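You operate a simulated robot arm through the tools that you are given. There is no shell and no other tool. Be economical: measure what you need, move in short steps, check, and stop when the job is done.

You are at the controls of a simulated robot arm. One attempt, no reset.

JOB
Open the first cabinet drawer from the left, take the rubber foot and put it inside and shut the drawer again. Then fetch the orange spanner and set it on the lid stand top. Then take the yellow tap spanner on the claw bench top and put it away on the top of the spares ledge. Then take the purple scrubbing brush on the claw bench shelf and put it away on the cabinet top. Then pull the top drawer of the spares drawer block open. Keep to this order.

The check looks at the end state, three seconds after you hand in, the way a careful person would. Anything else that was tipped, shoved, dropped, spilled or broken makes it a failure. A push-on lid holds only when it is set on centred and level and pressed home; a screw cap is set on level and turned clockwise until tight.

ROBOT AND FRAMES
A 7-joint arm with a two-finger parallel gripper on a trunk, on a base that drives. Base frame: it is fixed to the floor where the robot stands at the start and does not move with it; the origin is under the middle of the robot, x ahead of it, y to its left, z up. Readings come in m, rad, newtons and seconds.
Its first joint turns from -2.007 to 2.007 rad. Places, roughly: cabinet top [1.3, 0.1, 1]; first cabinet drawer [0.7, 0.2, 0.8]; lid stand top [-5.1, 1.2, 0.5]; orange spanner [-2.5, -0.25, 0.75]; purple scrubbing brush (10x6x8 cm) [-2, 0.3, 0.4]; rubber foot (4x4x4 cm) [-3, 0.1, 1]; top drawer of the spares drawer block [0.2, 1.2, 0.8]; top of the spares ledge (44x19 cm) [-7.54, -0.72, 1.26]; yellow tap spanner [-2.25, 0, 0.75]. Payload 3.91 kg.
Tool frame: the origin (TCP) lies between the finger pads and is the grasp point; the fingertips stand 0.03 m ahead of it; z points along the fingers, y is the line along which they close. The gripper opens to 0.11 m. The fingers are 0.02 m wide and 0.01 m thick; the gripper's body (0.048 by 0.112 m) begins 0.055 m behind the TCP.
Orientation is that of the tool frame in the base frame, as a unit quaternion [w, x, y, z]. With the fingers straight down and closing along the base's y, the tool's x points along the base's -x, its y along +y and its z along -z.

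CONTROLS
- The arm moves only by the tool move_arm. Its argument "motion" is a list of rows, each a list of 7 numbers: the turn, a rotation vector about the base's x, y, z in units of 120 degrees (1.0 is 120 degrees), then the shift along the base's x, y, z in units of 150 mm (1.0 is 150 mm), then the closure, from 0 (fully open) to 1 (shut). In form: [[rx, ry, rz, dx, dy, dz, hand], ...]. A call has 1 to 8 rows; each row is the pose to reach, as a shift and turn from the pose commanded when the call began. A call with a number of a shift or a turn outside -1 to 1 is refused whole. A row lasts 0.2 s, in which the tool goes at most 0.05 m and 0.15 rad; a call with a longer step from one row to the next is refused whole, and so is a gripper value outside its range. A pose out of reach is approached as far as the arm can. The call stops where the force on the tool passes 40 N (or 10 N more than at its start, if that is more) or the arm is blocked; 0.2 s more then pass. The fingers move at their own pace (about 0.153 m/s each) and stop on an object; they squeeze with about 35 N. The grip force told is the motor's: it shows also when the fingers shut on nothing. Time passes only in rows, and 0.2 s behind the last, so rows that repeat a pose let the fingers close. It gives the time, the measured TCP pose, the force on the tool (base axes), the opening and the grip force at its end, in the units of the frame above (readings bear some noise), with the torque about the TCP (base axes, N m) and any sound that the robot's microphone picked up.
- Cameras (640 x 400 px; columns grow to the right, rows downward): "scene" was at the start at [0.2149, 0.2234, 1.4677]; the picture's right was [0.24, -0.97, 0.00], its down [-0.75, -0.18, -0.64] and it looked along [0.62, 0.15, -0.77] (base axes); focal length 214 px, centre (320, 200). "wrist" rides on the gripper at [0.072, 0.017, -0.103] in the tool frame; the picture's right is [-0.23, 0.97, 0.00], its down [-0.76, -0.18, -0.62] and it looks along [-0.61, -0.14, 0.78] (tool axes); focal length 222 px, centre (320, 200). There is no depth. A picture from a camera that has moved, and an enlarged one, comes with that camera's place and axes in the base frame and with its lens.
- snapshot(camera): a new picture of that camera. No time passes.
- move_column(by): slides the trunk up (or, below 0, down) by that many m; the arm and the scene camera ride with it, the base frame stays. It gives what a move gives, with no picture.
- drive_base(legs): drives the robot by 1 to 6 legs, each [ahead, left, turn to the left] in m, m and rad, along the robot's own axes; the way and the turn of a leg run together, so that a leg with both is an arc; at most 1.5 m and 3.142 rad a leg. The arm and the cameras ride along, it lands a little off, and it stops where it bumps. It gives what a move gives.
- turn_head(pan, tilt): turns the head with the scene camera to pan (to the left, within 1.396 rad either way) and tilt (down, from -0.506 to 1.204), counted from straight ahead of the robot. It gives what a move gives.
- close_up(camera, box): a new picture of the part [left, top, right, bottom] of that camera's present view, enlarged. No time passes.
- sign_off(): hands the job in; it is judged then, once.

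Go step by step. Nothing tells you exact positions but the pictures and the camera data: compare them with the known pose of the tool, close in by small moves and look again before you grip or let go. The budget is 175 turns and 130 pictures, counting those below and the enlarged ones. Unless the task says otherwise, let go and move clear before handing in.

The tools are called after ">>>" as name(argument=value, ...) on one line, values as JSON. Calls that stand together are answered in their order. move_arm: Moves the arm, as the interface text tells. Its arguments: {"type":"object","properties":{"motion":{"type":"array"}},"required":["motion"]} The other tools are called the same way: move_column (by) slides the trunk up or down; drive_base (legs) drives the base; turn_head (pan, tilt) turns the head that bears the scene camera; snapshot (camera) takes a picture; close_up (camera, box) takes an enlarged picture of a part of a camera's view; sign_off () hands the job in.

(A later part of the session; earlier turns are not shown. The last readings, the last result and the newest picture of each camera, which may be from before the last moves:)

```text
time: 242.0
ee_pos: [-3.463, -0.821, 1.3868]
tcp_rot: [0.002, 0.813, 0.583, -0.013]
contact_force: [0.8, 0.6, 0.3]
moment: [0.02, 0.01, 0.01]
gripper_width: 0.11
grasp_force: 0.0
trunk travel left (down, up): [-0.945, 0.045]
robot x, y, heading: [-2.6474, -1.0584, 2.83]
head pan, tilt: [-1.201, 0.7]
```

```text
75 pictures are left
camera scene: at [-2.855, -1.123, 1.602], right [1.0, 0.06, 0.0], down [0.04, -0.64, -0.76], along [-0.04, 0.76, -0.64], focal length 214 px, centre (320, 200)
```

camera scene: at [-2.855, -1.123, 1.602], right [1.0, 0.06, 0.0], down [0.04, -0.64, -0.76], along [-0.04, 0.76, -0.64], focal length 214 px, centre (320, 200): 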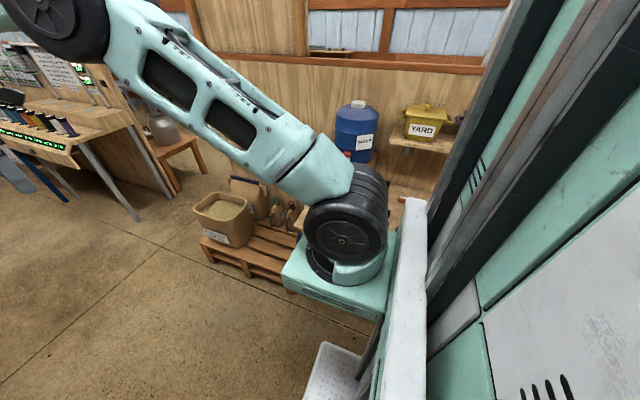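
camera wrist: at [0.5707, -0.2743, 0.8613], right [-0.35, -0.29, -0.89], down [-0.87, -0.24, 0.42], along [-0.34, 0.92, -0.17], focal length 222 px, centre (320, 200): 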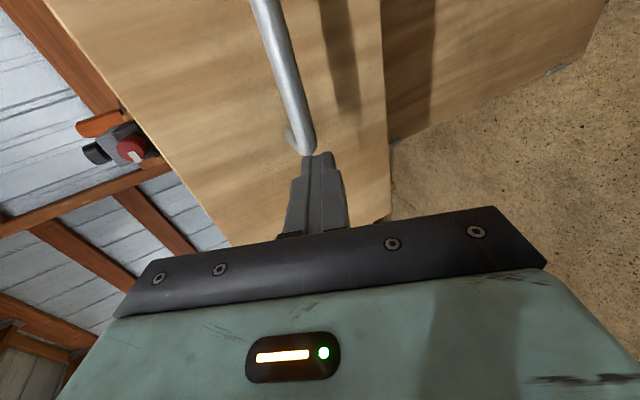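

I need a better look at the spanner, which may be under the shelf. I'll retract the arm, lower it, and face the bench.

>>> move_arm(motion=[[0, 0, 0, 0.25, -0.08, 0, 0], [0, 0, 0, 0.5, -0.16, 0, 0], [0, 0, 0, 0.75, -0.24, 0, 0], [0, 0, 0, 1.0, -0.325, 0, 0]])

>>> move_arm(motion=[[0, 0, 0, 0.25, -0.08, 0, 0], [0, 0, 0, 0.5, -0.16, 0, 0], [0, 0, 0, 0.75, -0.24, 0, 0], [0, 0, 0, 1.0, -0.325, 0, 0]])

>>> move_column(by=-0.3)

>>> drive_base(legs=[[0.1, 0, 0], [0, 0, -1.573]])

>>> turn_head(pan=-0.1, tilt=0.6)

>>> snapshot(camera="scene")

```text
time: 243.0
ee_pos: [-3.3103, -0.8696, 1.3869]
tcp_rot: [0.001, 0.813, 0.583, -0.014]
contact_force: [-1.2, -0.1, -0.4]
moment: [0.0, 0.0, 0.0]
gripper_width: 0.1099
grasp_force: 0.2
trunk travel left (down, up): [-0.945, 0.045]
robot x, y, heading: [-2.6502, -1.0581, 2.829]
head pan, tilt: [-1.201, 0.7]
```

```text
time: 244.0
ee_pos: [-3.1619, -0.9163, 1.3905]
tcp_rot: [0.003, 0.812, 0.583, -0.014]
contact_force: [0.3, 0.4, 0.6]
moment: [-0.04, -0.04, 0.03]
gripper_width: 0.1099
grasp_force: 0.0
trunk travel left (down, up): [-0.945, 0.045]
robot x, y, heading: [-2.6495, -1.0573, 2.828]
head pan, tilt: [-1.201, 0.7]
```

```text
time: 247.0
ee_pos: [-3.161, -0.9163, 1.0889]
tcp_rot: [0.002, 0.812, 0.583, -0.014]
contact_force: [0.3, 0.3, 0.9]
moment: [0.02, 0.0, 0.05]
gripper_width: 0.1099
grasp_force: 0.1
trunk travel left (down, up): [-0.645, 0.345]
robot x, y, heading: [-2.6534, -1.055, 2.824]
head pan, tilt: [-1.201, 0.7]
```

```text
time: 251.9
ee_pos: [-2.6153, -0.5115, 1.0906]
tcp_rot: [-0.008, 0.989, -0.15, -0.012]
contact_force: [-1.2, -0.2, 0.5]
moment: [-0.02, 0.01, 0.0]
gripper_width: 0.1099
grasp_force: 0.2
trunk travel left (down, up): [-0.645, 0.345]
robot x, y, heading: [-2.7433, -1.0252, 1.283]
head pan, tilt: [-1.201, 0.7]
```

```text
time: 253.2
ee_pos: [-2.6161, -0.5098, 1.0899]
tcp_rot: [-0.008, 0.988, -0.151, -0.01]
contact_force: [-0.3, -0.7, 0.4]
moment: [-0.01, 0.0, -0.01]
gripper_width: 0.1099
grasp_force: 0.1
trunk travel left (down, up): [-0.645, 0.345]
robot x, y, heading: [-2.7432, -1.0302, 1.28]
head pan, tilt: [-0.099, 0.6]
```

```text
74 pictures are left
camera scene: at [-2.8683, -0.7498, 1.3106], right [0.93, -0.38, 0.0], down [-0.21, -0.52, -0.82], along [0.31, 0.76, -0.57], focal length 214 px, centre (320, 200)
```

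scene: 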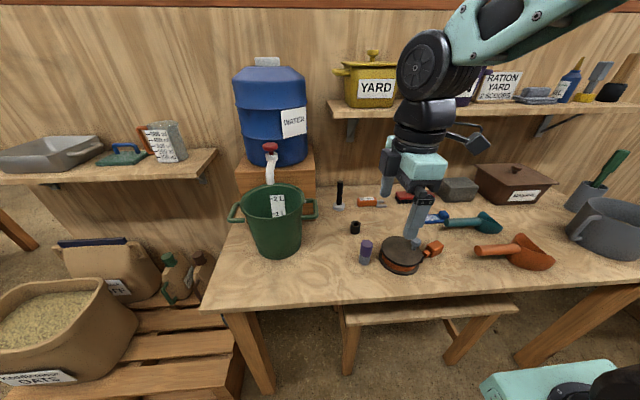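

The orange spanner is at about (-2.41,-0.17,0.81), bench top ≈0.80, some 6 cm under the shelf's front edge (z≈1.16). Zooming on it.

>>> close_up(camera="scene", box=[320, 170, 420, 235])

>>> snapshot(camera="wrist")

```text
6.15 times, centred on (370, 202) of scene
camera zoom: at [-2.8683, -0.7498, 1.3106], right [0.93, -0.38, 0.0], down [-0.21, -0.52, -0.82], along [0.31, 0.76, -0.57], focal length 1320 px, centre (12, 185)
```

zoom: 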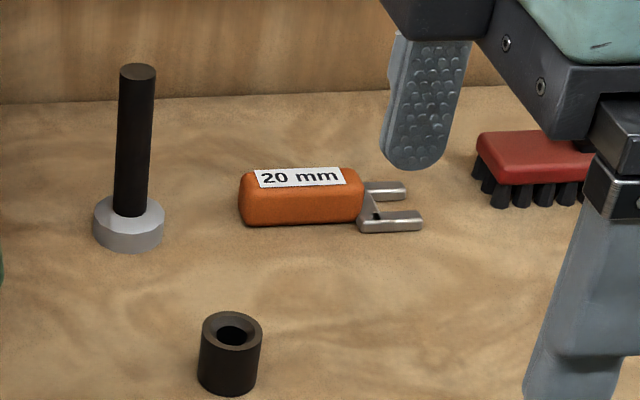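

```text
72 pictures are left
camera wrist: at [-2.5498, -0.5516, 1.1905], right [-0.51, -0.86, -0.01], down [-0.66, 0.38, 0.64], along [-0.55, 0.33, -0.76], focal length 222 px, centre (320, 200)
```

wrist: 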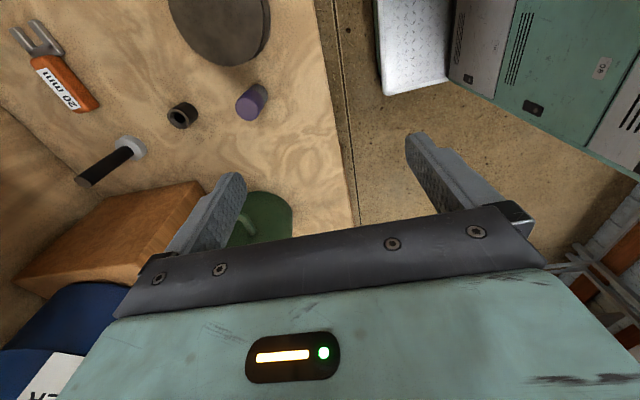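

Handle centre ≈(-2.424,-0.168), lying along the bench; shelf front edge is v≈-0.94 so only ~3 cm overhang. I'll approach with a slight 12° pitch, closing across the handle.

>>> drive_base(legs=[[0.125, 0, -0.025]])

>>> move_arm(motion=[[0.03, -0.01, 0, 0.2, 0.18, 0, 0.3], [0.06, -0.02, 0, 0.4, 0.36, 0, 0.3], [0.095, -0.031, 0, 0.6, 0.54, 0, 0.3], [0.095, -0.031, 0, 0.77, 0.71, 0, 0.3]])

>>> move_column(by=-0.17)

>>> snapshot(camera="wrist")

>>> snapshot(camera="scene")

```text
time: 254.5
ee_pos: [-2.5675, -0.3952, 1.0901]
tcp_rot: [-0.008, 0.987, -0.162, -0.011]
contact_force: [0.6, 0.7, 0.0]
moment: [0.0, -0.03, 0.01]
gripper_width: 0.11
grasp_force: 0.0
trunk travel left (down, up): [-0.645, 0.345]
robot x, y, heading: [-2.707, -0.9089, 1.264]
head pan, tilt: [-0.099, 0.6]
```

```text
time: 255.5
ee_pos: [-2.4552, -0.2875, 1.086]
tcp_rot: [-0.111, 0.981, -0.159, 0.004]
contact_force: [0.1, 0.0, -0.3]
moment: [0.02, 0.02, -0.03]
gripper_width: 0.0771
grasp_force: 0.1
trunk travel left (down, up): [-0.645, 0.345]
robot x, y, heading: [-2.71, -0.9061, 1.26]
head pan, tilt: [-0.099, 0.6]
```

```text
time: 257.4
ee_pos: [-2.456, -0.2889, 0.9164]
tcp_rot: [-0.112, 0.981, -0.16, 0.005]
contact_force: [0.3, 0.1, -0.4]
moment: [-0.01, 0.01, -0.02]
gripper_width: 0.0771
grasp_force: 0.1
trunk travel left (down, up): [-0.475, 0.515]
robot x, y, heading: [-2.7054, -0.91, 1.263]
head pan, tilt: [-0.099, 0.6]
```

```text
71 pictures are left
camera wrist: at [-2.3966, -0.3506, 1.0106], right [-0.52, -0.83, -0.21], down [-0.7, 0.27, 0.67], along [-0.5, 0.49, -0.72], focal length 222 px, centre (320, 200)
```

wrist: 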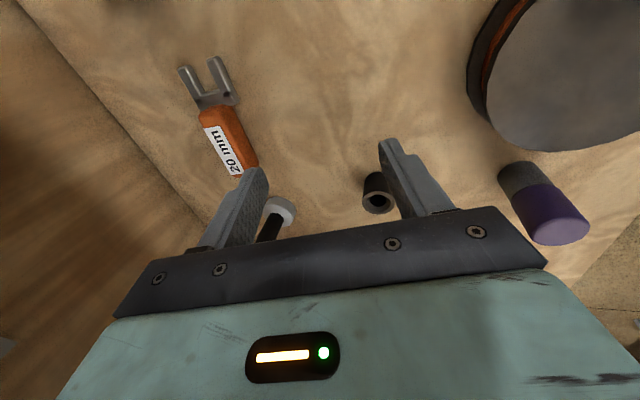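

```text
70 pictures are left
camera scene: at [-2.8253, -0.6282, 1.1406], right [0.92, -0.4, 0.0], down [-0.23, -0.52, -0.83], along [0.33, 0.76, -0.56], focal length 214 px, centre (320, 200)
```

scene: 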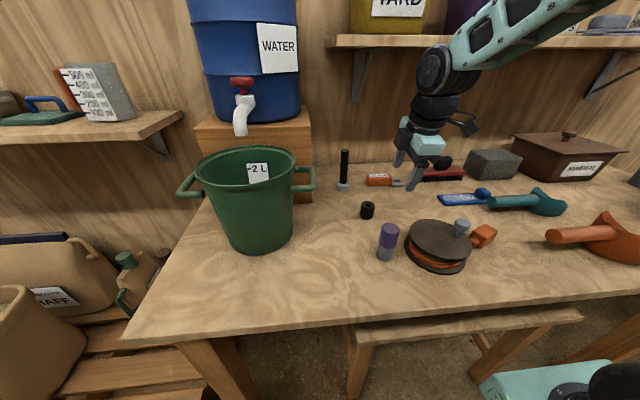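

Spanner handle at (-2.421,-0.173). Moving over it, then descending.

>>> move_arm(motion=[[0, 0, 0, 0.08, 0.2, -0.06, 0.35], [0, 0, 0, 0.15, 0.45, -0.12, 0.35], [0, 0, 0, 0.2, 0.65, -0.2, 0.35], [0, 0, 0, 0.235, 0.78, -0.22, 0.35]])

>>> snapshot(camera="wrist")

>>> close_up(camera="scene", box=[320, 20, 520, 210])

```text
time: 258.4
ee_pos: [-2.4238, -0.1728, 0.8806]
tcp_rot: [-0.111, 0.981, -0.159, 0.005]
contact_force: [-0.2, -0.6, 0.1]
moment: [0.02, 0.06, -0.02]
gripper_width: 0.0713
grasp_force: 0.1
trunk travel left (down, up): [-0.475, 0.515]
robot x, y, heading: [-2.7067, -0.9084, 1.261]
head pan, tilt: [-0.099, 0.6]
```

```text
69 pictures are left
camera wrist: at [-2.3638, -0.236, 0.9753], right [-0.52, -0.83, -0.21], down [-0.7, 0.27, 0.67], along [-0.5, 0.49, -0.72], focal length 222 px, centre (320, 200)
```

wrist: 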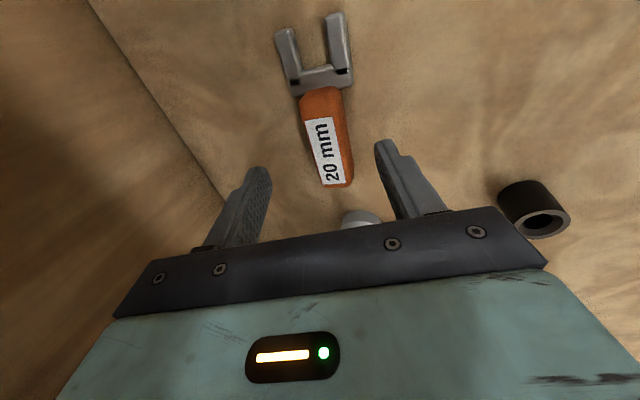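

```text
2.11 times, centred on (420, 115) of scene
camera zoom: at [-2.8254, -0.6284, 1.1407], right [0.92, -0.4, 0.0], down [-0.23, -0.52, -0.83], along [0.33, 0.76, -0.56], focal length 452 px, centre (110, 379)
```

zoom: 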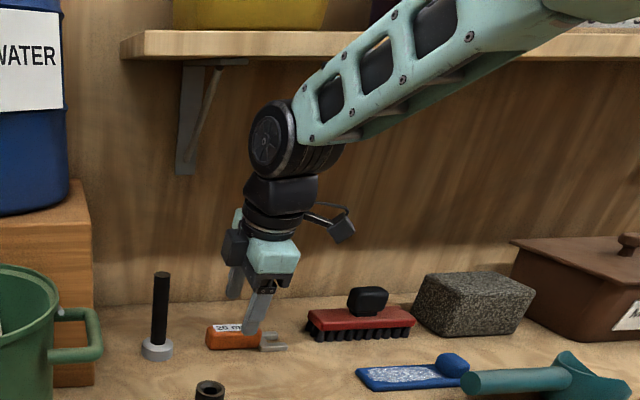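

Well aligned with clear margins. Descending and gripping.

>>> move_arm(motion=[[0, 0, 0, 0.02, -0.02, -0.1, 0.35], [0, 0, 0, 0.04, -0.035, -0.2, 0.35], [0, 0, 0, 0.04, -0.035, -0.283, 0.35], [0, 0, 0, 0.04, -0.035, -0.283, 0.7], [0, 0, 0, 0.04, -0.035, -0.283, 1], [0, 0, 0, 0.04, -0.035, -0.283, 1]])

>>> snapshot(camera="wrist")

```text
time: 259.8
ee_pos: [-2.4132, -0.1792, 0.8394]
tcp_rot: [-0.112, 0.981, -0.16, 0.005]
contact_force: [-0.4, 1.2, 4.5]
moment: [-0.11, -0.15, 0.1]
gripper_width: 0.0311
grasp_force: 34.5
trunk travel left (down, up): [-0.475, 0.515]
robot x, y, heading: [-2.7094, -0.9017, 1.256]
head pan, tilt: [-0.099, 0.6]
```

```text
67 pictures are left
camera wrist: at [-2.3552, -0.2408, 0.9343], right [-0.52, -0.83, -0.21], down [-0.7, 0.27, 0.67], along [-0.5, 0.49, -0.71], focal length 222 px, centre (320, 200)
```

wrist: 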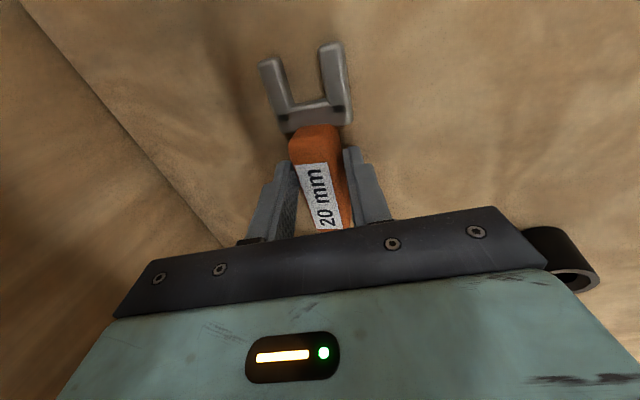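

Gripped the orange spanner (0.031). Lifting slightly, pulling out from under the shelf, then raising.

>>> move_arm(motion=[[0, 0, 0, 0, 0, 0.13, 1], [0, 0, 0, 0, 0, 0.27, 1], [0, 0, 0, -0.07, -0.22, 0.32, 1], [0, 0, 0, -0.14, -0.44, 0.4, 1], [0, 0, 0, -0.21, -0.66, 0.55, 1], [0, 0, 0, -0.28, -0.88, 0.7, 1]])

>>> move_column(by=0.25)

>>> drive_base(legs=[[-0.12, 0, 0]])

>>> turn_head(pan=1.35, tilt=0.4)

>>> snapshot(camera="scene")

```text
time: 261.2
ee_pos: [-2.4584, -0.3086, 0.9462]
tcp_rot: [-0.112, 0.981, -0.16, 0.005]
contact_force: [0.5, 0.7, -3.4]
moment: [-0.1, -0.01, 0.0]
gripper_width: 0.0282
grasp_force: 35.2
trunk travel left (down, up): [-0.475, 0.515]
robot x, y, heading: [-2.7084, -0.9064, 1.258]
head pan, tilt: [-0.099, 0.6]
```

```text
time: 263.8
ee_pos: [-2.458, -0.309, 1.1972]
tcp_rot: [-0.112, 0.981, -0.159, 0.005]
contact_force: [-0.5, -0.2, -0.7]
moment: [0.02, 0.01, -0.02]
gripper_width: 0.0276
grasp_force: 35.2
trunk travel left (down, up): [-0.725, 0.265]
robot x, y, heading: [-2.7081, -0.9075, 1.263]
head pan, tilt: [-0.099, 0.6]
```

```text
time: 265.0
ee_pos: [-2.4955, -0.4249, 1.1965]
tcp_rot: [-0.111, 0.981, -0.159, 0.005]
contact_force: [-0.9, 0.0, -1.1]
moment: [-0.03, 0.0, 0.0]
gripper_width: 0.0274
grasp_force: 34.8
trunk travel left (down, up): [-0.725, 0.265]
robot x, y, heading: [-2.7461, -1.0198, 1.259]
head pan, tilt: [-0.099, 0.6]
```

```text
time: 266.6
ee_pos: [-2.4944, -0.4247, 1.198]
tcp_rot: [-0.111, 0.981, -0.159, 0.004]
contact_force: [0.6, 0.2, -0.7]
moment: [0.0, 0.02, -0.05]
gripper_width: 0.0273
grasp_force: 34.9
trunk travel left (down, up): [-0.725, 0.265]
robot x, y, heading: [-2.7441, -1.02, 1.261]
head pan, tilt: [1.349, 0.4]
```

```text
66 pictures are left
camera scene: at [-2.9773, -0.777, 1.4088], right [0.51, 0.86, 0.0], down [0.34, -0.2, -0.92], along [-0.79, 0.47, -0.39], focal length 214 px, centre (320, 200)
```

scene: 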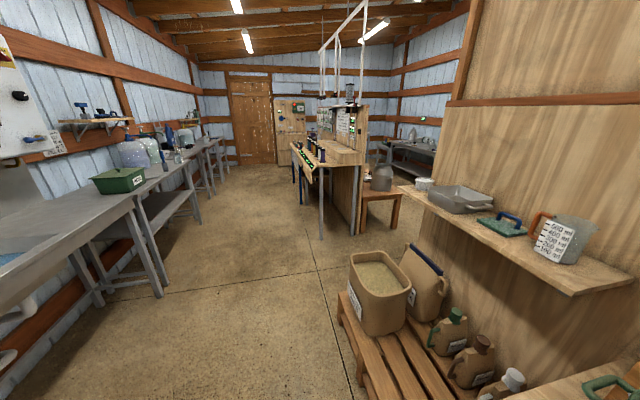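

The lid stand at (-5.1, 1.2) should be the small wooden table beyond the partition end. Zooming in.

>>> close_up(camera="scene", box=[280, 110, 460, 240])

```text
3.08 times, centred on (370, 175) of scene
camera zoom: at [-2.9773, -0.777, 1.4088], right [0.51, 0.86, 0.0], down [0.34, -0.2, -0.92], along [-0.79, 0.47, -0.39], focal length 660 px, centre (166, 277)
```

zoom: 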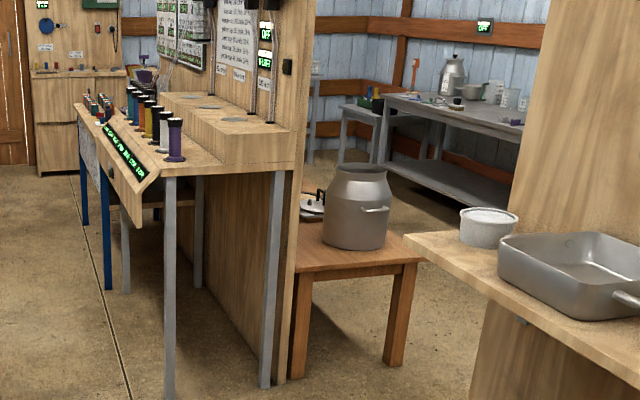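

The stand's near end is at u≈-4.7 beyond a ~1 m gap. I'll drive down the aisle, into the gap, and turn to face the stand.

>>> drive_base(legs=[[0, 0, 1.566], [1.4, 0, 0], [0.46, 0, 0], [0, 0, -1.57]])

>>> turn_head(pan=0.3, tilt=0.7)

>>> snapshot(camera="scene")

```text
time: 283.7
ee_pos: [-4.2536, 0.1899, 1.197]
tcp_rot: [-0.111, 0.978, -0.179, 0.006]
contact_force: [0.8, -0.2, -2.0]
moment: [0.03, 0.01, -0.03]
gripper_width: 0.0274
grasp_force: 34.5
trunk travel left (down, up): [-0.725, 0.265]
robot x, y, heading: [-4.5252, -0.3998, 1.22]
head pan, tilt: [1.349, 0.4]
```

```text
time: 285.0
ee_pos: [-4.2534, 0.1887, 1.1974]
tcp_rot: [-0.111, 0.977, -0.179, 0.007]
contact_force: [-0.7, 0.1, -1.2]
moment: [-0.06, -0.01, 0.01]
gripper_width: 0.0272
grasp_force: 35.0
trunk travel left (down, up): [-0.725, 0.265]
robot x, y, heading: [-4.5233, -0.3985, 1.218]
head pan, tilt: [0.3, 0.7]
```

```text
64 pictures are left
camera scene: at [-4.6668, -0.1098, 1.382], right [1.0, -0.05, 0.0], down [-0.03, -0.64, -0.77], along [0.04, 0.76, -0.64], focal length 214 px, centre (320, 200)
```

scene: 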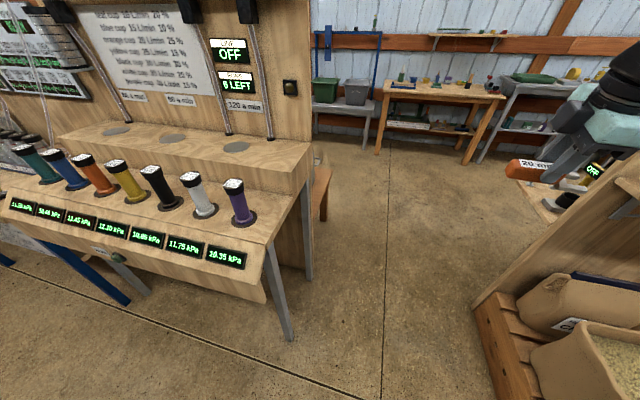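

The gap is clear; driving in and turning to the stand.

>>> drive_base(legs=[[1.15, 0.0, 0.037], [0, 0, 1.57]])

>>> turn_head(pan=0.0, tilt=0.8)

>>> snapshot(camera="scene")

```text
time: 294.6
ee_pos: [-4.751, 0.9497, 1.197]
tcp_rot: [-0.082, 0.807, 0.579, -0.075]
contact_force: [0.9, -0.7, -1.8]
moment: [-0.03, -0.03, 0.0]
gripper_width: 0.0276
grasp_force: 35.1
trunk travel left (down, up): [-0.725, 0.265]
robot x, y, heading: [-4.1566, 0.6986, 2.832]
head pan, tilt: [0.3, 0.7]
```

```text
time: 295.4
ee_pos: [-4.7521, 0.9473, 1.1966]
tcp_rot: [-0.082, 0.807, 0.58, -0.075]
contact_force: [0.8, 0.1, -1.7]
moment: [0.01, -0.01, -0.01]
gripper_width: 0.0273
grasp_force: 34.7
trunk travel left (down, up): [-0.725, 0.265]
robot x, y, heading: [-4.1535, 0.6984, 2.831]
head pan, tilt: [0.0, 0.799]
```

```text
63 pictures are left
camera scene: at [-4.4317, 0.5714, 1.3737], right [0.31, 0.95, 0.0], down [0.68, -0.22, -0.7], along [-0.66, 0.21, -0.72], focal length 214 px, centre (320, 200)
```

scene: 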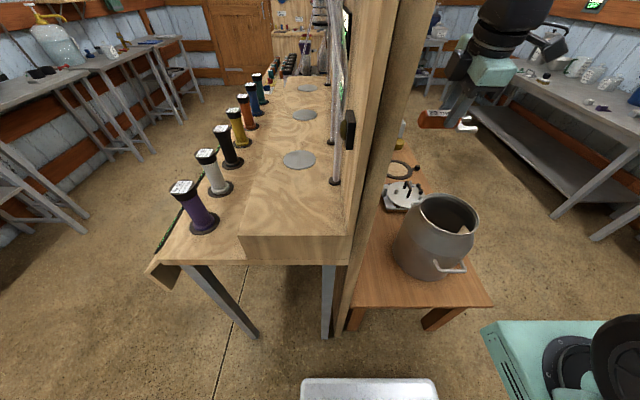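

The stand has a can near its front and a free strip between the can and the partition (v≈-0.64 to -0.46). I'll yaw the tool 90° (spanner along the strip) and level it.

>>> move_arm(motion=[[-0.0089, -0.0059, -0.0674, -0.01, 0.01, 0, 1], [-0.0178, -0.0118, -0.1348, -0.02, 0.02, 0, 1], [-0.0267, -0.0177, -0.2022, -0.03, 0.04, 0, 1], [-0.0356, -0.0236, -0.2696, -0.05, 0.06, 0, 1], [-0.0446, -0.0295, -0.337, -0.06, 0.08, 0, 1], [-0.0535, -0.0354, -0.4044, -0.07, 0.1, 0, 1], [-0.0624, -0.0414, -0.4718, -0.08, 0.11, 0, 1], [-0.0713, -0.0473, -0.539, -0.09, 0.113, 0, 1]])

>>> move_arm(motion=[[-0.0089, -0.0059, -0.0675, 0, 0, 0, 1], [-0.0178, -0.0118, -0.135, 0, 0, 0, 1], [-0.0267, -0.0177, -0.2025, 0, 0, 0, 1], [-0.0267, -0.0177, -0.2025, 0, 0, 0, 1]])

>>> snapshot(camera="wrist")

>>> snapshot(camera="scene")

```text
time: 297.2
ee_pos: [-4.7665, 0.9664, 1.1975]
tcp_rot: [-0.025, 0.998, 0.054, -0.022]
contact_force: [-0.3, -0.2, -0.7]
moment: [0.0, 0.01, -0.01]
gripper_width: 0.0275
grasp_force: 34.9
trunk travel left (down, up): [-0.725, 0.265]
robot x, y, heading: [-4.1537, 0.7004, 2.825]
head pan, tilt: [0.0, 0.799]
```

```text
time: 298.2
ee_pos: [-4.7645, 0.9664, 1.1982]
tcp_rot: [0.0, 0.987, -0.158, 0.0]
contact_force: [0.4, 0.7, -2.2]
moment: [-0.01, -0.01, 0.0]
gripper_width: 0.0274
grasp_force: 34.6
trunk travel left (down, up): [-0.725, 0.265]
robot x, y, heading: [-4.157, 0.6961, 2.825]
head pan, tilt: [0.0, 0.799]
```

```text
62 pictures are left
camera wrist: at [-4.7004, 0.9261, 1.3005], right [-0.52, -0.85, 0.0], down [-0.67, 0.41, 0.62], along [-0.53, 0.32, -0.78], focal length 222 px, centre (320, 200)
```

wrist: 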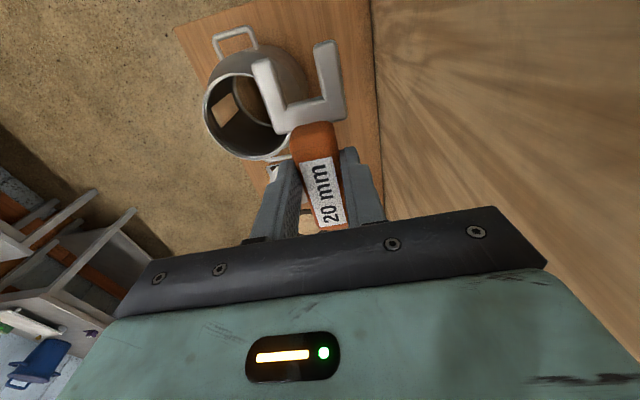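

```text
61 pictures are left
camera scene: at [-4.4316, 0.5715, 1.3737], right [0.31, 0.95, 0.0], down [0.68, -0.22, -0.7], along [-0.66, 0.22, -0.72], focal length 214 px, centre (320, 200)
```

scene: 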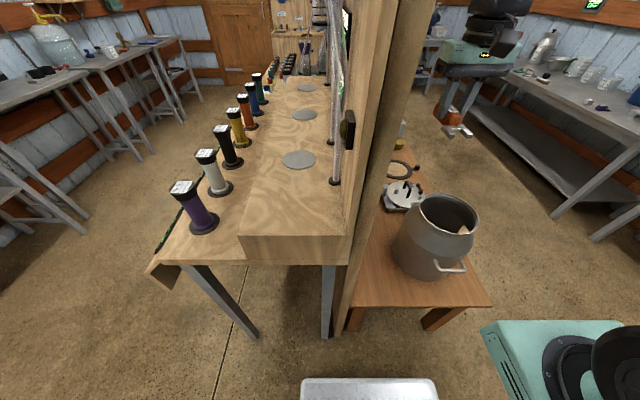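

The spanner is level and over the free strip. Adjusting 1.7 cm and lowering.

>>> move_arm(motion=[[0, 0, 0, -0.033, -0.107, 0, 1], [0, 0, 0, -0.033, -0.107, 0, 1]])

>>> move_column(by=-0.4)

>>> move_column(by=-0.15)

>>> snapshot(camera="wrist")

>>> snapshot(camera="scene")

```text
time: 298.8
ee_pos: [-4.7703, 0.9514, 1.1972]
tcp_rot: [-0.001, 0.987, -0.158, 0.001]
contact_force: [0.4, -0.4, -0.8]
moment: [0.01, -0.03, 0.04]
gripper_width: 0.0275
grasp_force: 35.1
trunk travel left (down, up): [-0.725, 0.265]
robot x, y, heading: [-4.1549, 0.6956, 2.832]
head pan, tilt: [0.0, 0.799]
```

```text
time: 302.7
ee_pos: [-4.7688, 0.9515, 0.7969]
tcp_rot: [-0.001, 0.988, -0.157, 0.001]
contact_force: [0.5, -0.2, -1.9]
moment: [0.01, -0.02, 0.01]
gripper_width: 0.0275
grasp_force: 35.3
trunk travel left (down, up): [-0.325, 0.665]
robot x, y, heading: [-4.154, 0.6965, 2.828]
head pan, tilt: [0.0, 0.799]
```

```text
time: 304.4
ee_pos: [-4.7686, 0.9501, 0.6482]
tcp_rot: [-0.001, 0.987, -0.158, 0.0]
contact_force: [-0.7, 0.4, -2.5]
moment: [0.02, -0.02, 0.01]
gripper_width: 0.0275
grasp_force: 34.7
trunk travel left (down, up): [-0.175, 0.815]
robot x, y, heading: [-4.1522, 0.6964, 2.829]
head pan, tilt: [0.0, 0.799]
```

```text
60 pictures are left
camera wrist: at [-4.7047, 0.9113, 0.7503], right [-0.52, -0.86, 0.0], down [-0.67, 0.4, 0.62], along [-0.53, 0.32, -0.78], focal length 222 px, centre (320, 200)
```

wrist: 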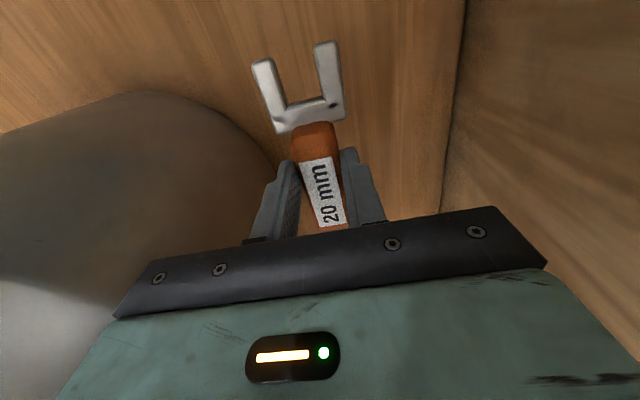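

```text
59 pictures are left
camera scene: at [-4.4316, 0.5715, 0.8238], right [0.31, 0.95, 0.0], down [0.68, -0.22, -0.7], along [-0.66, 0.22, -0.72], focal length 214 px, centre (320, 200)
```

scene: 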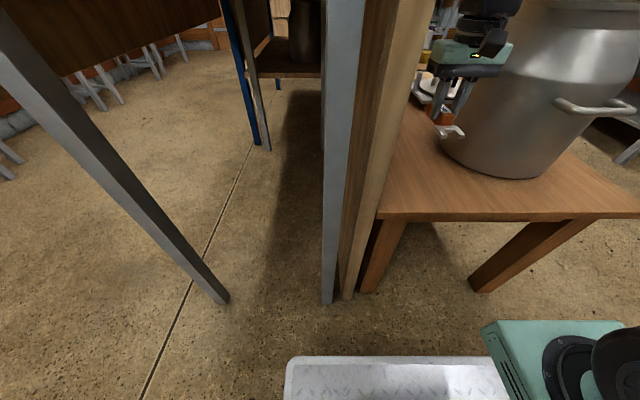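

Shifting 3 cm toward the partition for can clearance, then lowering gently.

>>> move_arm(motion=[[0, 0, 0, -0.06, -0.19, 0, 1], [0, 0, 0, -0.06, -0.19, -0.2, 1], [0, 0, 0, -0.06, -0.19, -0.4, 1], [0, 0, 0, -0.06, -0.19, -0.55, 1], [0, 0, 0, -0.06, -0.19, -0.65, 1]])

>>> snapshot(camera="wrist")

>>> close_up(camera="scene", box=[360, 40, 520, 200])

```text
time: 305.6
ee_pos: [-4.7762, 0.9183, 0.5487]
tcp_rot: [-0.001, 0.988, -0.157, 0.0]
contact_force: [0.3, -0.7, -2.7]
moment: [0.01, 0.01, 0.0]
gripper_width: 0.0276
grasp_force: 35.0
trunk travel left (down, up): [-0.175, 0.815]
robot x, y, heading: [-4.1556, 0.698, 2.829]
head pan, tilt: [0.0, 0.799]
```

```text
58 pictures are left
camera wrist: at [-4.7135, 0.8796, 0.6522], right [-0.52, -0.86, 0.0], down [-0.67, 0.4, 0.62], along [-0.53, 0.32, -0.78], focal length 222 px, centre (320, 200)
```

wrist: 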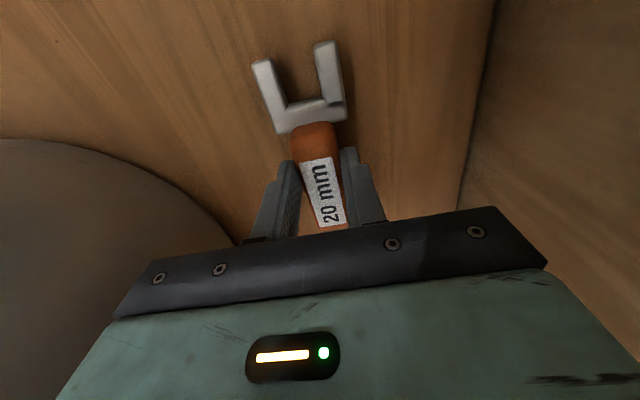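

```text
2.50 times, centred on (440, 120) of scene
camera zoom: at [-4.4316, 0.5715, 0.8238], right [0.31, 0.95, 0.0], down [0.68, -0.22, -0.7], along [-0.66, 0.22, -0.72], focal length 536 px, centre (20, 400)
```

zoom: 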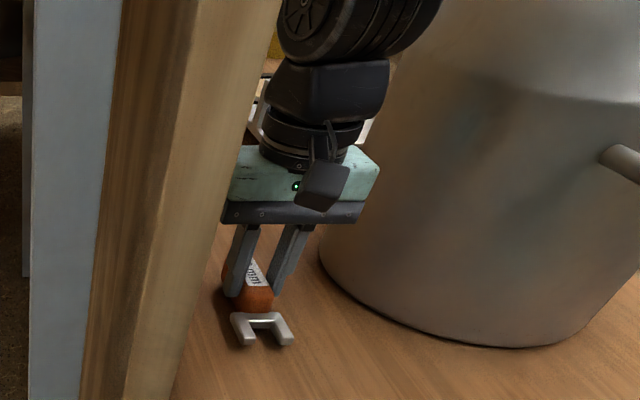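

Just above the surface. Lowering in small steps.

>>> move_arm(motion=[[0, 0, 0, 0, 0, -0.05, 1], [0, 0, 0, 0, 0, -0.08, 1]])

```text
time: 306.3
ee_pos: [-4.778, 0.9199, 0.5435]
tcp_rot: [-0.001, 0.988, -0.157, -0.003]
contact_force: [6.7, -0.8, 20.5]
moment: [-0.13, -0.71, -0.02]
gripper_width: 0.0272
grasp_force: 35.8
trunk travel left (down, up): [-0.175, 0.815]
robot x, y, heading: [-4.1546, 0.6958, 2.825]
head pan, tilt: [0.0, 0.799]
stopped in row 2: the force on the tool passed its limit (the readings are from after the stop); the commanded pose is now the measured one
```

On the surface. Releasing and lifting.

>>> move_arm(motion=[[0, 0, 0, 0, 0, 0.0, 0.75], [0, 0, 0, 0, 0, 0.0, 0.55], [0, 0, 0, 0, 0, 0.0, 0.5], [0, 0, 0, 0, 0, 0.15, 0.5], [0, 0, 0, 0, 0, 0.4, 0.5], [0, 0, 0, 0, 0, 0.7, 0.5], [0, 0, 0, 0, 0, 1.0, 0.5]])

>>> snapshot(camera="wrist")

>>> move_column(by=0.4)

```text
time: 307.9
ee_pos: [-4.7819, 0.9167, 0.691]
tcp_rot: [-0.001, 0.988, -0.157, -0.002]
contact_force: [0.4, -0.1, 0.9]
moment: [0.0, 0.0, 0.01]
gripper_width: 0.0548
grasp_force: 0.1
trunk travel left (down, up): [-0.175, 0.815]
robot x, y, heading: [-4.1557, 0.6954, 2.826]
head pan, tilt: [0.0, 0.799]
```

```text
56 pictures are left
camera wrist: at [-4.7172, 0.8772, 0.7934], right [-0.52, -0.86, 0.0], down [-0.67, 0.4, 0.63], along [-0.54, 0.32, -0.78], focal length 222 px, centre (320, 200)
```

wrist: 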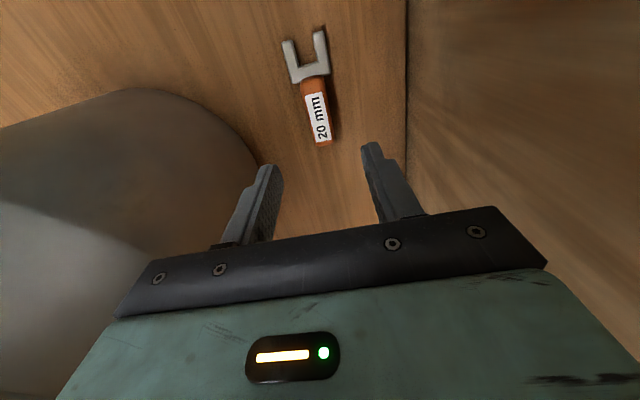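

```text
time: 311.7
ee_pos: [-4.7809, 0.9168, 1.0908]
tcp_rot: [0.0, 0.988, -0.157, -0.002]
contact_force: [0.1, -0.5, -0.2]
moment: [0.01, 0.02, -0.01]
gripper_width: 0.0551
grasp_force: 0.1
trunk travel left (down, up): [-0.575, 0.415]
robot x, y, heading: [-4.154, 0.6962, 2.831]
head pan, tilt: [0.0, 0.799]
```

The orange spanner lies safely on the lid stand. Next, the yellow tap spanner on the claw bench: raise, slide out into the other aisle, back along it, and face the bench.

>>> move_column(by=0.25)

>>> drive_base(legs=[[0.0, -1.0, 0], [-1.4, 0, 0], [-0.7, 0, 0], [0, 0, 1.57]])

>>> turn_head(pan=0.0, tilt=0.8)

>>> snapshot(camera="scene")

```text
time: 314.3
ee_pos: [-4.7811, 0.9167, 1.3403]
tcp_rot: [0.0, 0.988, -0.157, -0.001]
contact_force: [0.0, -0.7, 0.6]
moment: [-0.01, 0.02, -0.01]
gripper_width: 0.0551
grasp_force: 0.1
trunk travel left (down, up): [-0.825, 0.165]
robot x, y, heading: [-4.1537, 0.6986, 2.829]
head pan, tilt: [0.0, 0.799]
```

```text
time: 333.3
ee_pos: [-2.07, 0.4356, 1.3416]
tcp_rot: [0.0, 0.809, 0.587, -0.001]
contact_force: [0.6, 0.0, 0.3]
moment: [-0.04, 0.01, 0.0]
gripper_width: 0.0549
grasp_force: 0.0
trunk travel left (down, up): [-0.825, 0.165]
robot x, y, heading: [-1.8489, 1.0646, -1.886]
head pan, tilt: [0.0, 0.799]
```

```text
time: 333.9
ee_pos: [-2.0706, 0.4354, 1.3406]
tcp_rot: [0.001, 0.81, 0.587, -0.002]
contact_force: [0.0, 0.5, 0.2]
moment: [0.01, 0.02, 0.0]
gripper_width: 0.055
grasp_force: 0.0
trunk travel left (down, up): [-0.825, 0.165]
robot x, y, heading: [-1.8503, 1.0603, -1.89]
head pan, tilt: [0.0, 0.799]
```

```text
55 pictures are left
camera scene: at [-1.7259, 0.7872, 1.4737], right [-0.95, 0.31, 0.0], down [0.22, 0.68, -0.7], along [-0.22, -0.66, -0.72], focal length 214 px, centre (320, 200)
```

scene: 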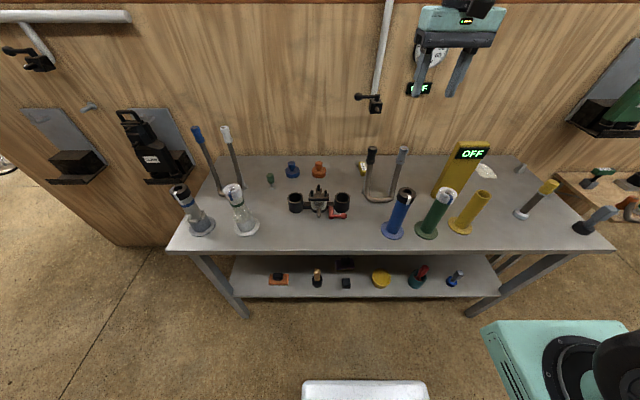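

The spanner triangulates to (-2.211, 0.02, 0.81). Zooming on it and on the shelf below.

>>> close_up(camera="scene", box=[310, 140, 430, 215])

>>> close_up(camera="scene", box=[220, 240, 480, 310])

```text
5.33 times, centred on (370, 178) of scene
camera zoom: at [-1.7259, 0.7872, 1.4737], right [-0.95, 0.31, 0.0], down [0.22, 0.68, -0.7], along [-0.22, -0.66, -0.72], focal length 1144 px, centre (53, 320)
```

zoom: 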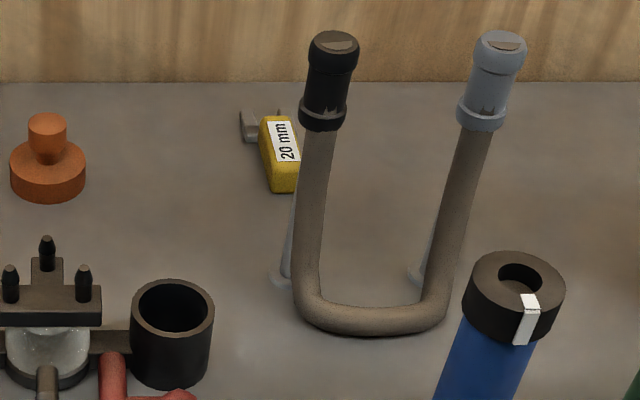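

```text
2.46 times, centred on (350, 275) of scene
camera zoom: at [-1.7259, 0.7872, 1.4737], right [-0.95, 0.31, 0.0], down [0.22, 0.68, -0.7], along [-0.22, -0.66, -0.72], focal length 528 px, centre (246, 15)
```

zoom: 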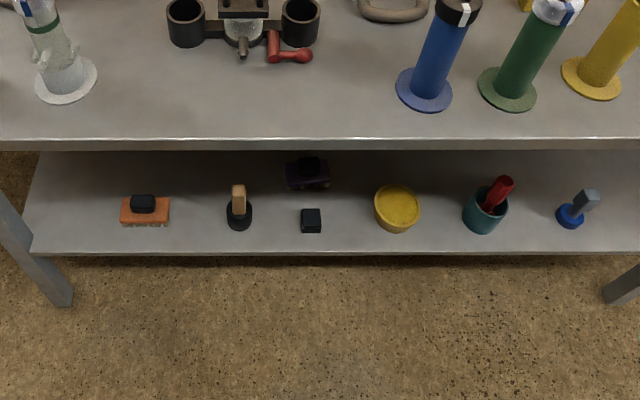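

The yellow handle lies along v, centre about (-2.184, 0.062), behind an upright hose whose top is ~1.04 high. I'll approach from the +u side so the forearm passes beside the hose.

>>> drive_base(legs=[[0.235, 0.53, 0]])

>>> move_arm(motion=[[0, 0, 0, -0.3, 0.0, 0, 0.4], [0, 0, 0, -0.6, 0.0, 0, 0.4], [0, 0, 0, -0.9, 0.03, 0, 0.4]])

>>> move_arm(motion=[[0, 0, 0, -0.3, 0.0, 0, 0.4], [0, 0, 0, -0.6, 0.0, 0, 0.4], [0, 0, 0, -0.9, 0.03, 0, 0.4]])

>>> snapshot(camera="scene")

```text
time: 337.1
ee_pos: [-1.6501, 0.0546, 1.3399]
tcp_rot: [0.0, 0.811, 0.586, -0.002]
contact_force: [0.3, -0.1, 0.3]
moment: [0.03, 0.0, -0.02]
gripper_width: 0.0551
grasp_force: 0.1
trunk travel left (down, up): [-0.825, 0.165]
robot x, y, heading: [-1.4288, 0.6794, -1.889]
head pan, tilt: [0.0, 0.799]
```

```text
time: 337.9
ee_pos: [-1.7852, 0.061, 1.3382]
tcp_rot: [0.001, 0.81, 0.586, -0.002]
contact_force: [0.3, 0.2, -0.5]
moment: [0.01, -0.01, 0.0]
gripper_width: 0.0659
grasp_force: 0.0
trunk travel left (down, up): [-0.825, 0.165]
robot x, y, heading: [-1.4281, 0.6808, -1.884]
head pan, tilt: [0.0, 0.799]
```

```text
time: 338.7
ee_pos: [-1.9208, 0.0634, 1.3419]
tcp_rot: [0.001, 0.81, 0.586, -0.002]
contact_force: [0.7, -1.1, -0.2]
moment: [0.0, 0.06, -0.04]
gripper_width: 0.066
grasp_force: 0.1
trunk travel left (down, up): [-0.825, 0.165]
robot x, y, heading: [-1.4314, 0.6803, -1.887]
head pan, tilt: [0.0, 0.799]
```

```text
52 pictures are left
camera scene: at [-1.3053, 0.4045, 1.4737], right [-0.95, 0.31, 0.0], down [0.22, 0.68, -0.7], along [-0.22, -0.66, -0.72], focal length 214 px, centre (320, 200)
```

scene: 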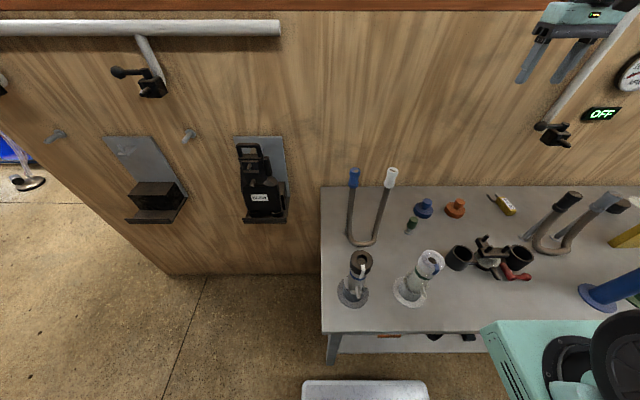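

A wall tap hangs directly above the spanner (z≈1.10–1.17) with the hose in front, so I'll lean the wrist 25° to the +u side, descend beside it, and slide in under the tap.

>>> move_arm(motion=[[0.0161, 0.0495, 0, -0.25, 0, 0, 0.35], [0.0322, 0.099, 0, -0.5, 0, 0, 0.35], [0.0483, 0.1485, 0, -0.75, 0, 0, 0.35], [0.0644, 0.198, 0, -1.0, 0.01, 0, 0.35]])

>>> move_column(by=-0.3)

>>> snapshot(camera="scene")

>>> snapshot(camera="wrist")

```text
time: 339.7
ee_pos: [-2.072, 0.0644, 1.3393]
tcp_rot: [-0.174, 0.79, 0.573, -0.13]
contact_force: [0.6, 0.5, 0.8]
moment: [-0.03, 0.04, 0.02]
gripper_width: 0.072
grasp_force: 0.0
trunk travel left (down, up): [-0.825, 0.165]
robot x, y, heading: [-1.4307, 0.6789, -1.886]
head pan, tilt: [0.0, 0.799]
```

```text
time: 342.7
ee_pos: [-2.0708, 0.0643, 1.0381]
tcp_rot: [-0.173, 0.792, 0.572, -0.128]
contact_force: [-0.5, 0.0, -0.2]
moment: [0.0, 0.0, 0.02]
gripper_width: 0.0715
grasp_force: 0.0
trunk travel left (down, up): [-0.525, 0.465]
robot x, y, heading: [-1.4289, 0.6791, -1.888]
head pan, tilt: [0.0, 0.799]
```

```text
51 pictures are left
camera scene: at [-1.306, 0.4044, 1.1738], right [-0.95, 0.31, 0.0], down [0.22, 0.68, -0.7], along [-0.22, -0.66, -0.72], focal length 214 px, centre (320, 200)
```

scene: 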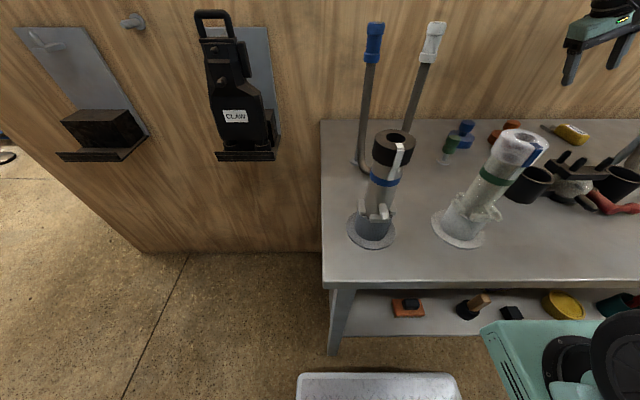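

```text
50 pictures are left
camera wrist: at [-1.9917, 0.1142, 1.124], right [0.77, -0.49, -0.41], down [-0.14, -0.75, 0.64], along [-0.63, -0.44, -0.65], focal length 222 px, centre (320, 200)
```

wrist: 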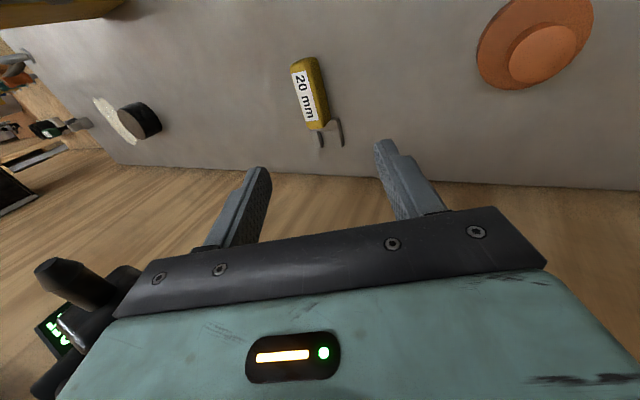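

Clear view: handle centre ≈(-2.183, 0.091), along v. Lowering beside it.

>>> move_column(by=-0.145)

>>> turn_head(pan=-0.6, tilt=0.6)

>>> snapshot(camera="scene")

>>> snapshot(camera="wrist")

```text
time: 344.4
ee_pos: [-2.0706, 0.0641, 0.8959]
tcp_rot: [-0.173, 0.791, 0.572, -0.13]
contact_force: [4.6, 0.2, 17.8]
moment: [-0.1, -0.73, 0.02]
gripper_width: 0.0698
grasp_force: 0.0
trunk travel left (down, up): [-0.38, 0.61]
robot x, y, heading: [-1.4302, 0.6802, -1.886]
head pan, tilt: [0.0, 0.799]
```

```text
time: 345.4
ee_pos: [-2.0699, 0.0641, 0.8948]
tcp_rot: [-0.173, 0.791, 0.573, -0.131]
contact_force: [7.2, -6.4, 33.1]
moment: [-0.46, -1.19, -0.1]
gripper_width: 0.0684
grasp_force: 0.0
trunk travel left (down, up): [-0.38, 0.61]
robot x, y, heading: [-1.4279, 0.6764, -1.89]
head pan, tilt: [-0.6, 0.6]
```

```text
49 pictures are left
camera scene: at [-1.3499, 0.4279, 1.0459], right [-0.61, 0.79, 0.0], down [0.45, 0.34, -0.83], along [-0.66, -0.5, -0.56], focal length 214 px, centre (320, 200)
```

scene: 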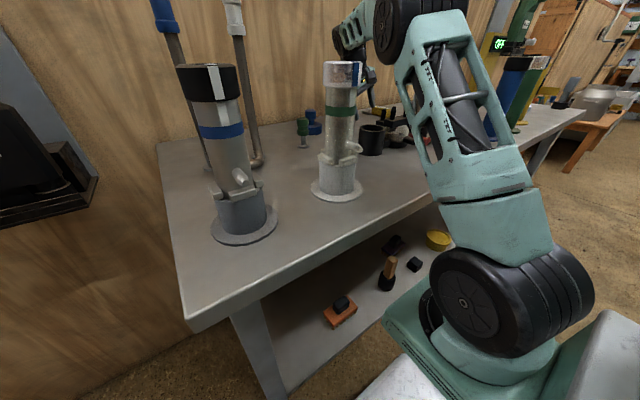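

```text
48 pictures are left
camera wrist: at [-1.9904, 0.1143, 0.9811], right [0.77, -0.49, -0.41], down [-0.14, -0.75, 0.65], along [-0.63, -0.44, -0.64], focal length 222 px, centre (320, 200)
```

wrist: 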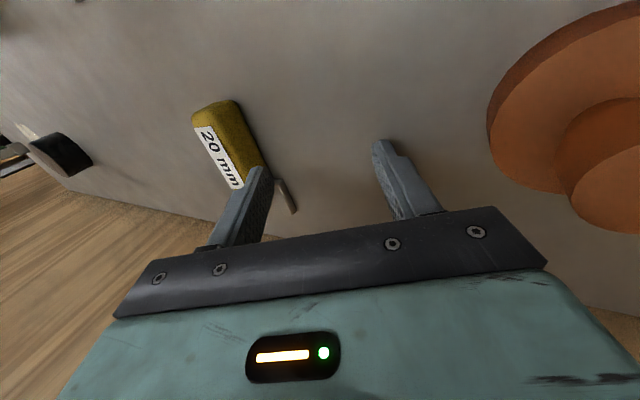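

The bench top is actually ~0.84 (fingertips touched it). I'll rise 1.2 cm and slide over the handle.

>>> move_arm(motion=[[0, 0, 0, 0, 0, 0.08, 0.35], [0, 0, 0, -0.1, 0.04, 0.08, 0.35], [0, 0, 0, -0.2, 0.08, 0.08, 0.35], [0, 0, 0, -0.3, 0.12, 0.08, 0.35]])

>>> snapshot(camera="wrist")

>>> close_up(camera="scene", box=[300, 0, 440, 120])

```text
time: 346.4
ee_pos: [-2.1168, 0.0825, 0.9043]
tcp_rot: [-0.174, 0.791, 0.572, -0.129]
contact_force: [0.2, 0.1, -0.5]
moment: [-0.01, -0.01, -0.04]
gripper_width: 0.0716
grasp_force: 0.2
trunk travel left (down, up): [-0.38, 0.61]
robot x, y, heading: [-1.4292, 0.681, -1.891]
head pan, tilt: [-0.6, 0.6]
```

```text
47 pictures are left
camera wrist: at [-2.0365, 0.1325, 0.9907], right [0.77, -0.49, -0.41], down [-0.14, -0.75, 0.64], along [-0.63, -0.44, -0.65], focal length 222 px, centre (320, 200)
```

wrist: 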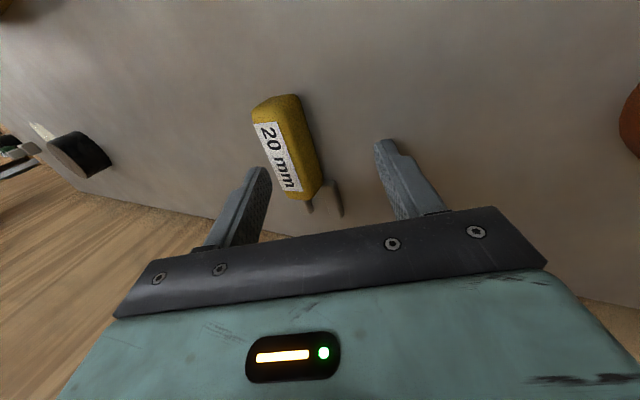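

```text
3.33 times, centred on (370, 60) of scene
camera zoom: at [-1.3509, 0.4275, 1.0456], right [-0.61, 0.79, 0.0], down [0.45, 0.34, -0.83], along [-0.66, -0.5, -0.56], focal length 715 px, centre (153, 667)
```

zoom: 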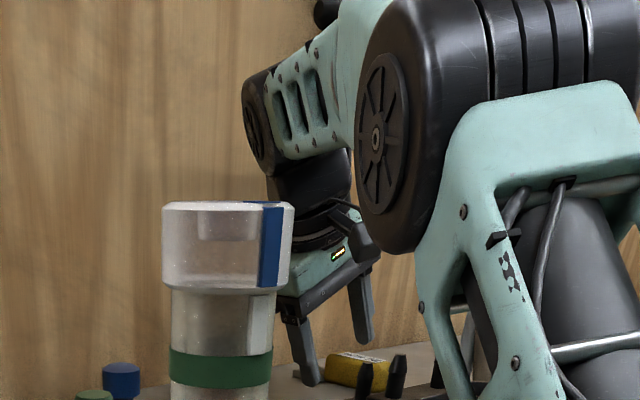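

Half way; 3.4 cm more, then down and grip.

>>> move_arm(motion=[[0, 0, 0, -0.08, 0.025, 0, 0.35], [0, 0, 0, -0.16, 0.05, 0, 0.35], [0, 0, 0, -0.215, 0.07, 0, 0.35]])

>>> snapshot(camera="wrist")

```text
time: 347.2
ee_pos: [-2.1489, 0.093, 0.9063]
tcp_rot: [-0.174, 0.79, 0.573, -0.13]
contact_force: [-1.0, -0.4, 0.5]
moment: [0.0, -0.02, -0.04]
gripper_width: 0.0714
grasp_force: 0.0
trunk travel left (down, up): [-0.38, 0.61]
robot x, y, heading: [-1.4314, 0.6776, -1.886]
head pan, tilt: [-0.6, 0.6]
```

```text
45 pictures are left
camera wrist: at [-2.0699, 0.1423, 0.9909], right [0.77, -0.49, -0.41], down [-0.14, -0.75, 0.64], along [-0.63, -0.44, -0.65], focal length 222 px, centre (320, 200)
```

wrist: 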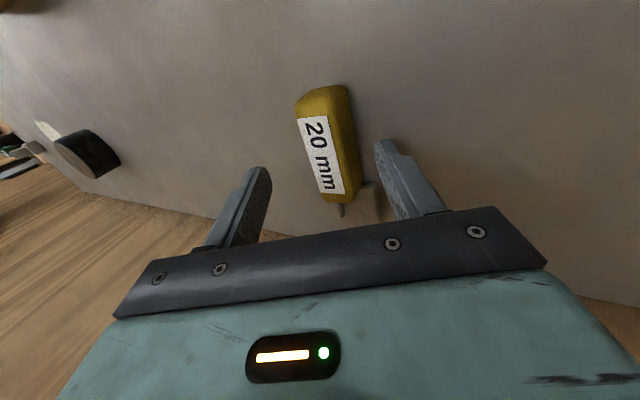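

Centred. Lowering 1.6 cm and gripping.

>>> move_arm(motion=[[0, 0, 0, 0, 0, -0.06, 0.4], [0, 0, 0, 0, 0, -0.1, 0.5], [0, 0, 0, 0, 0, -0.12, 0.6], [0, 0, 0, 0, 0, -0.13, 0.8], [0, 0, 0, 0, 0, -0.13, 1], [0, 0, 0, 0, 0, -0.13, 1]])

>>> snapshot(camera="wrist")

```text
time: 348.6
ee_pos: [-2.1473, 0.0934, 0.8898]
tcp_rot: [-0.174, 0.791, 0.572, -0.133]
contact_force: [5.2, -7.3, 27.4]
moment: [-0.23, -0.35, 0.19]
gripper_width: 0.0356
grasp_force: 35.1
trunk travel left (down, up): [-0.38, 0.61]
robot x, y, heading: [-1.426, 0.6811, -1.89]
head pan, tilt: [-0.6, 0.6]
```

```text
44 pictures are left
camera wrist: at [-2.0679, 0.1435, 0.9746], right [0.77, -0.49, -0.41], down [-0.13, -0.75, 0.65], along [-0.63, -0.44, -0.64], focal length 222 px, centre (320, 200)
```

wrist: 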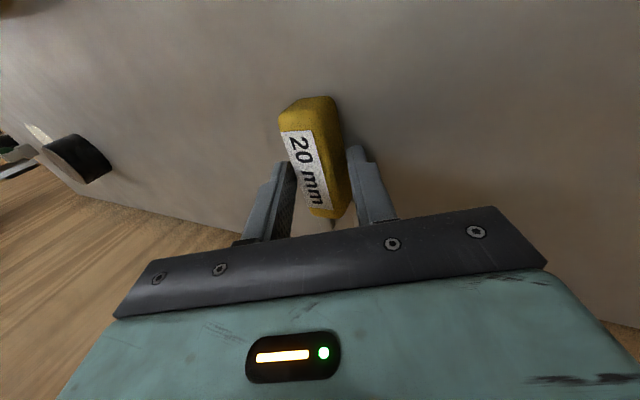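

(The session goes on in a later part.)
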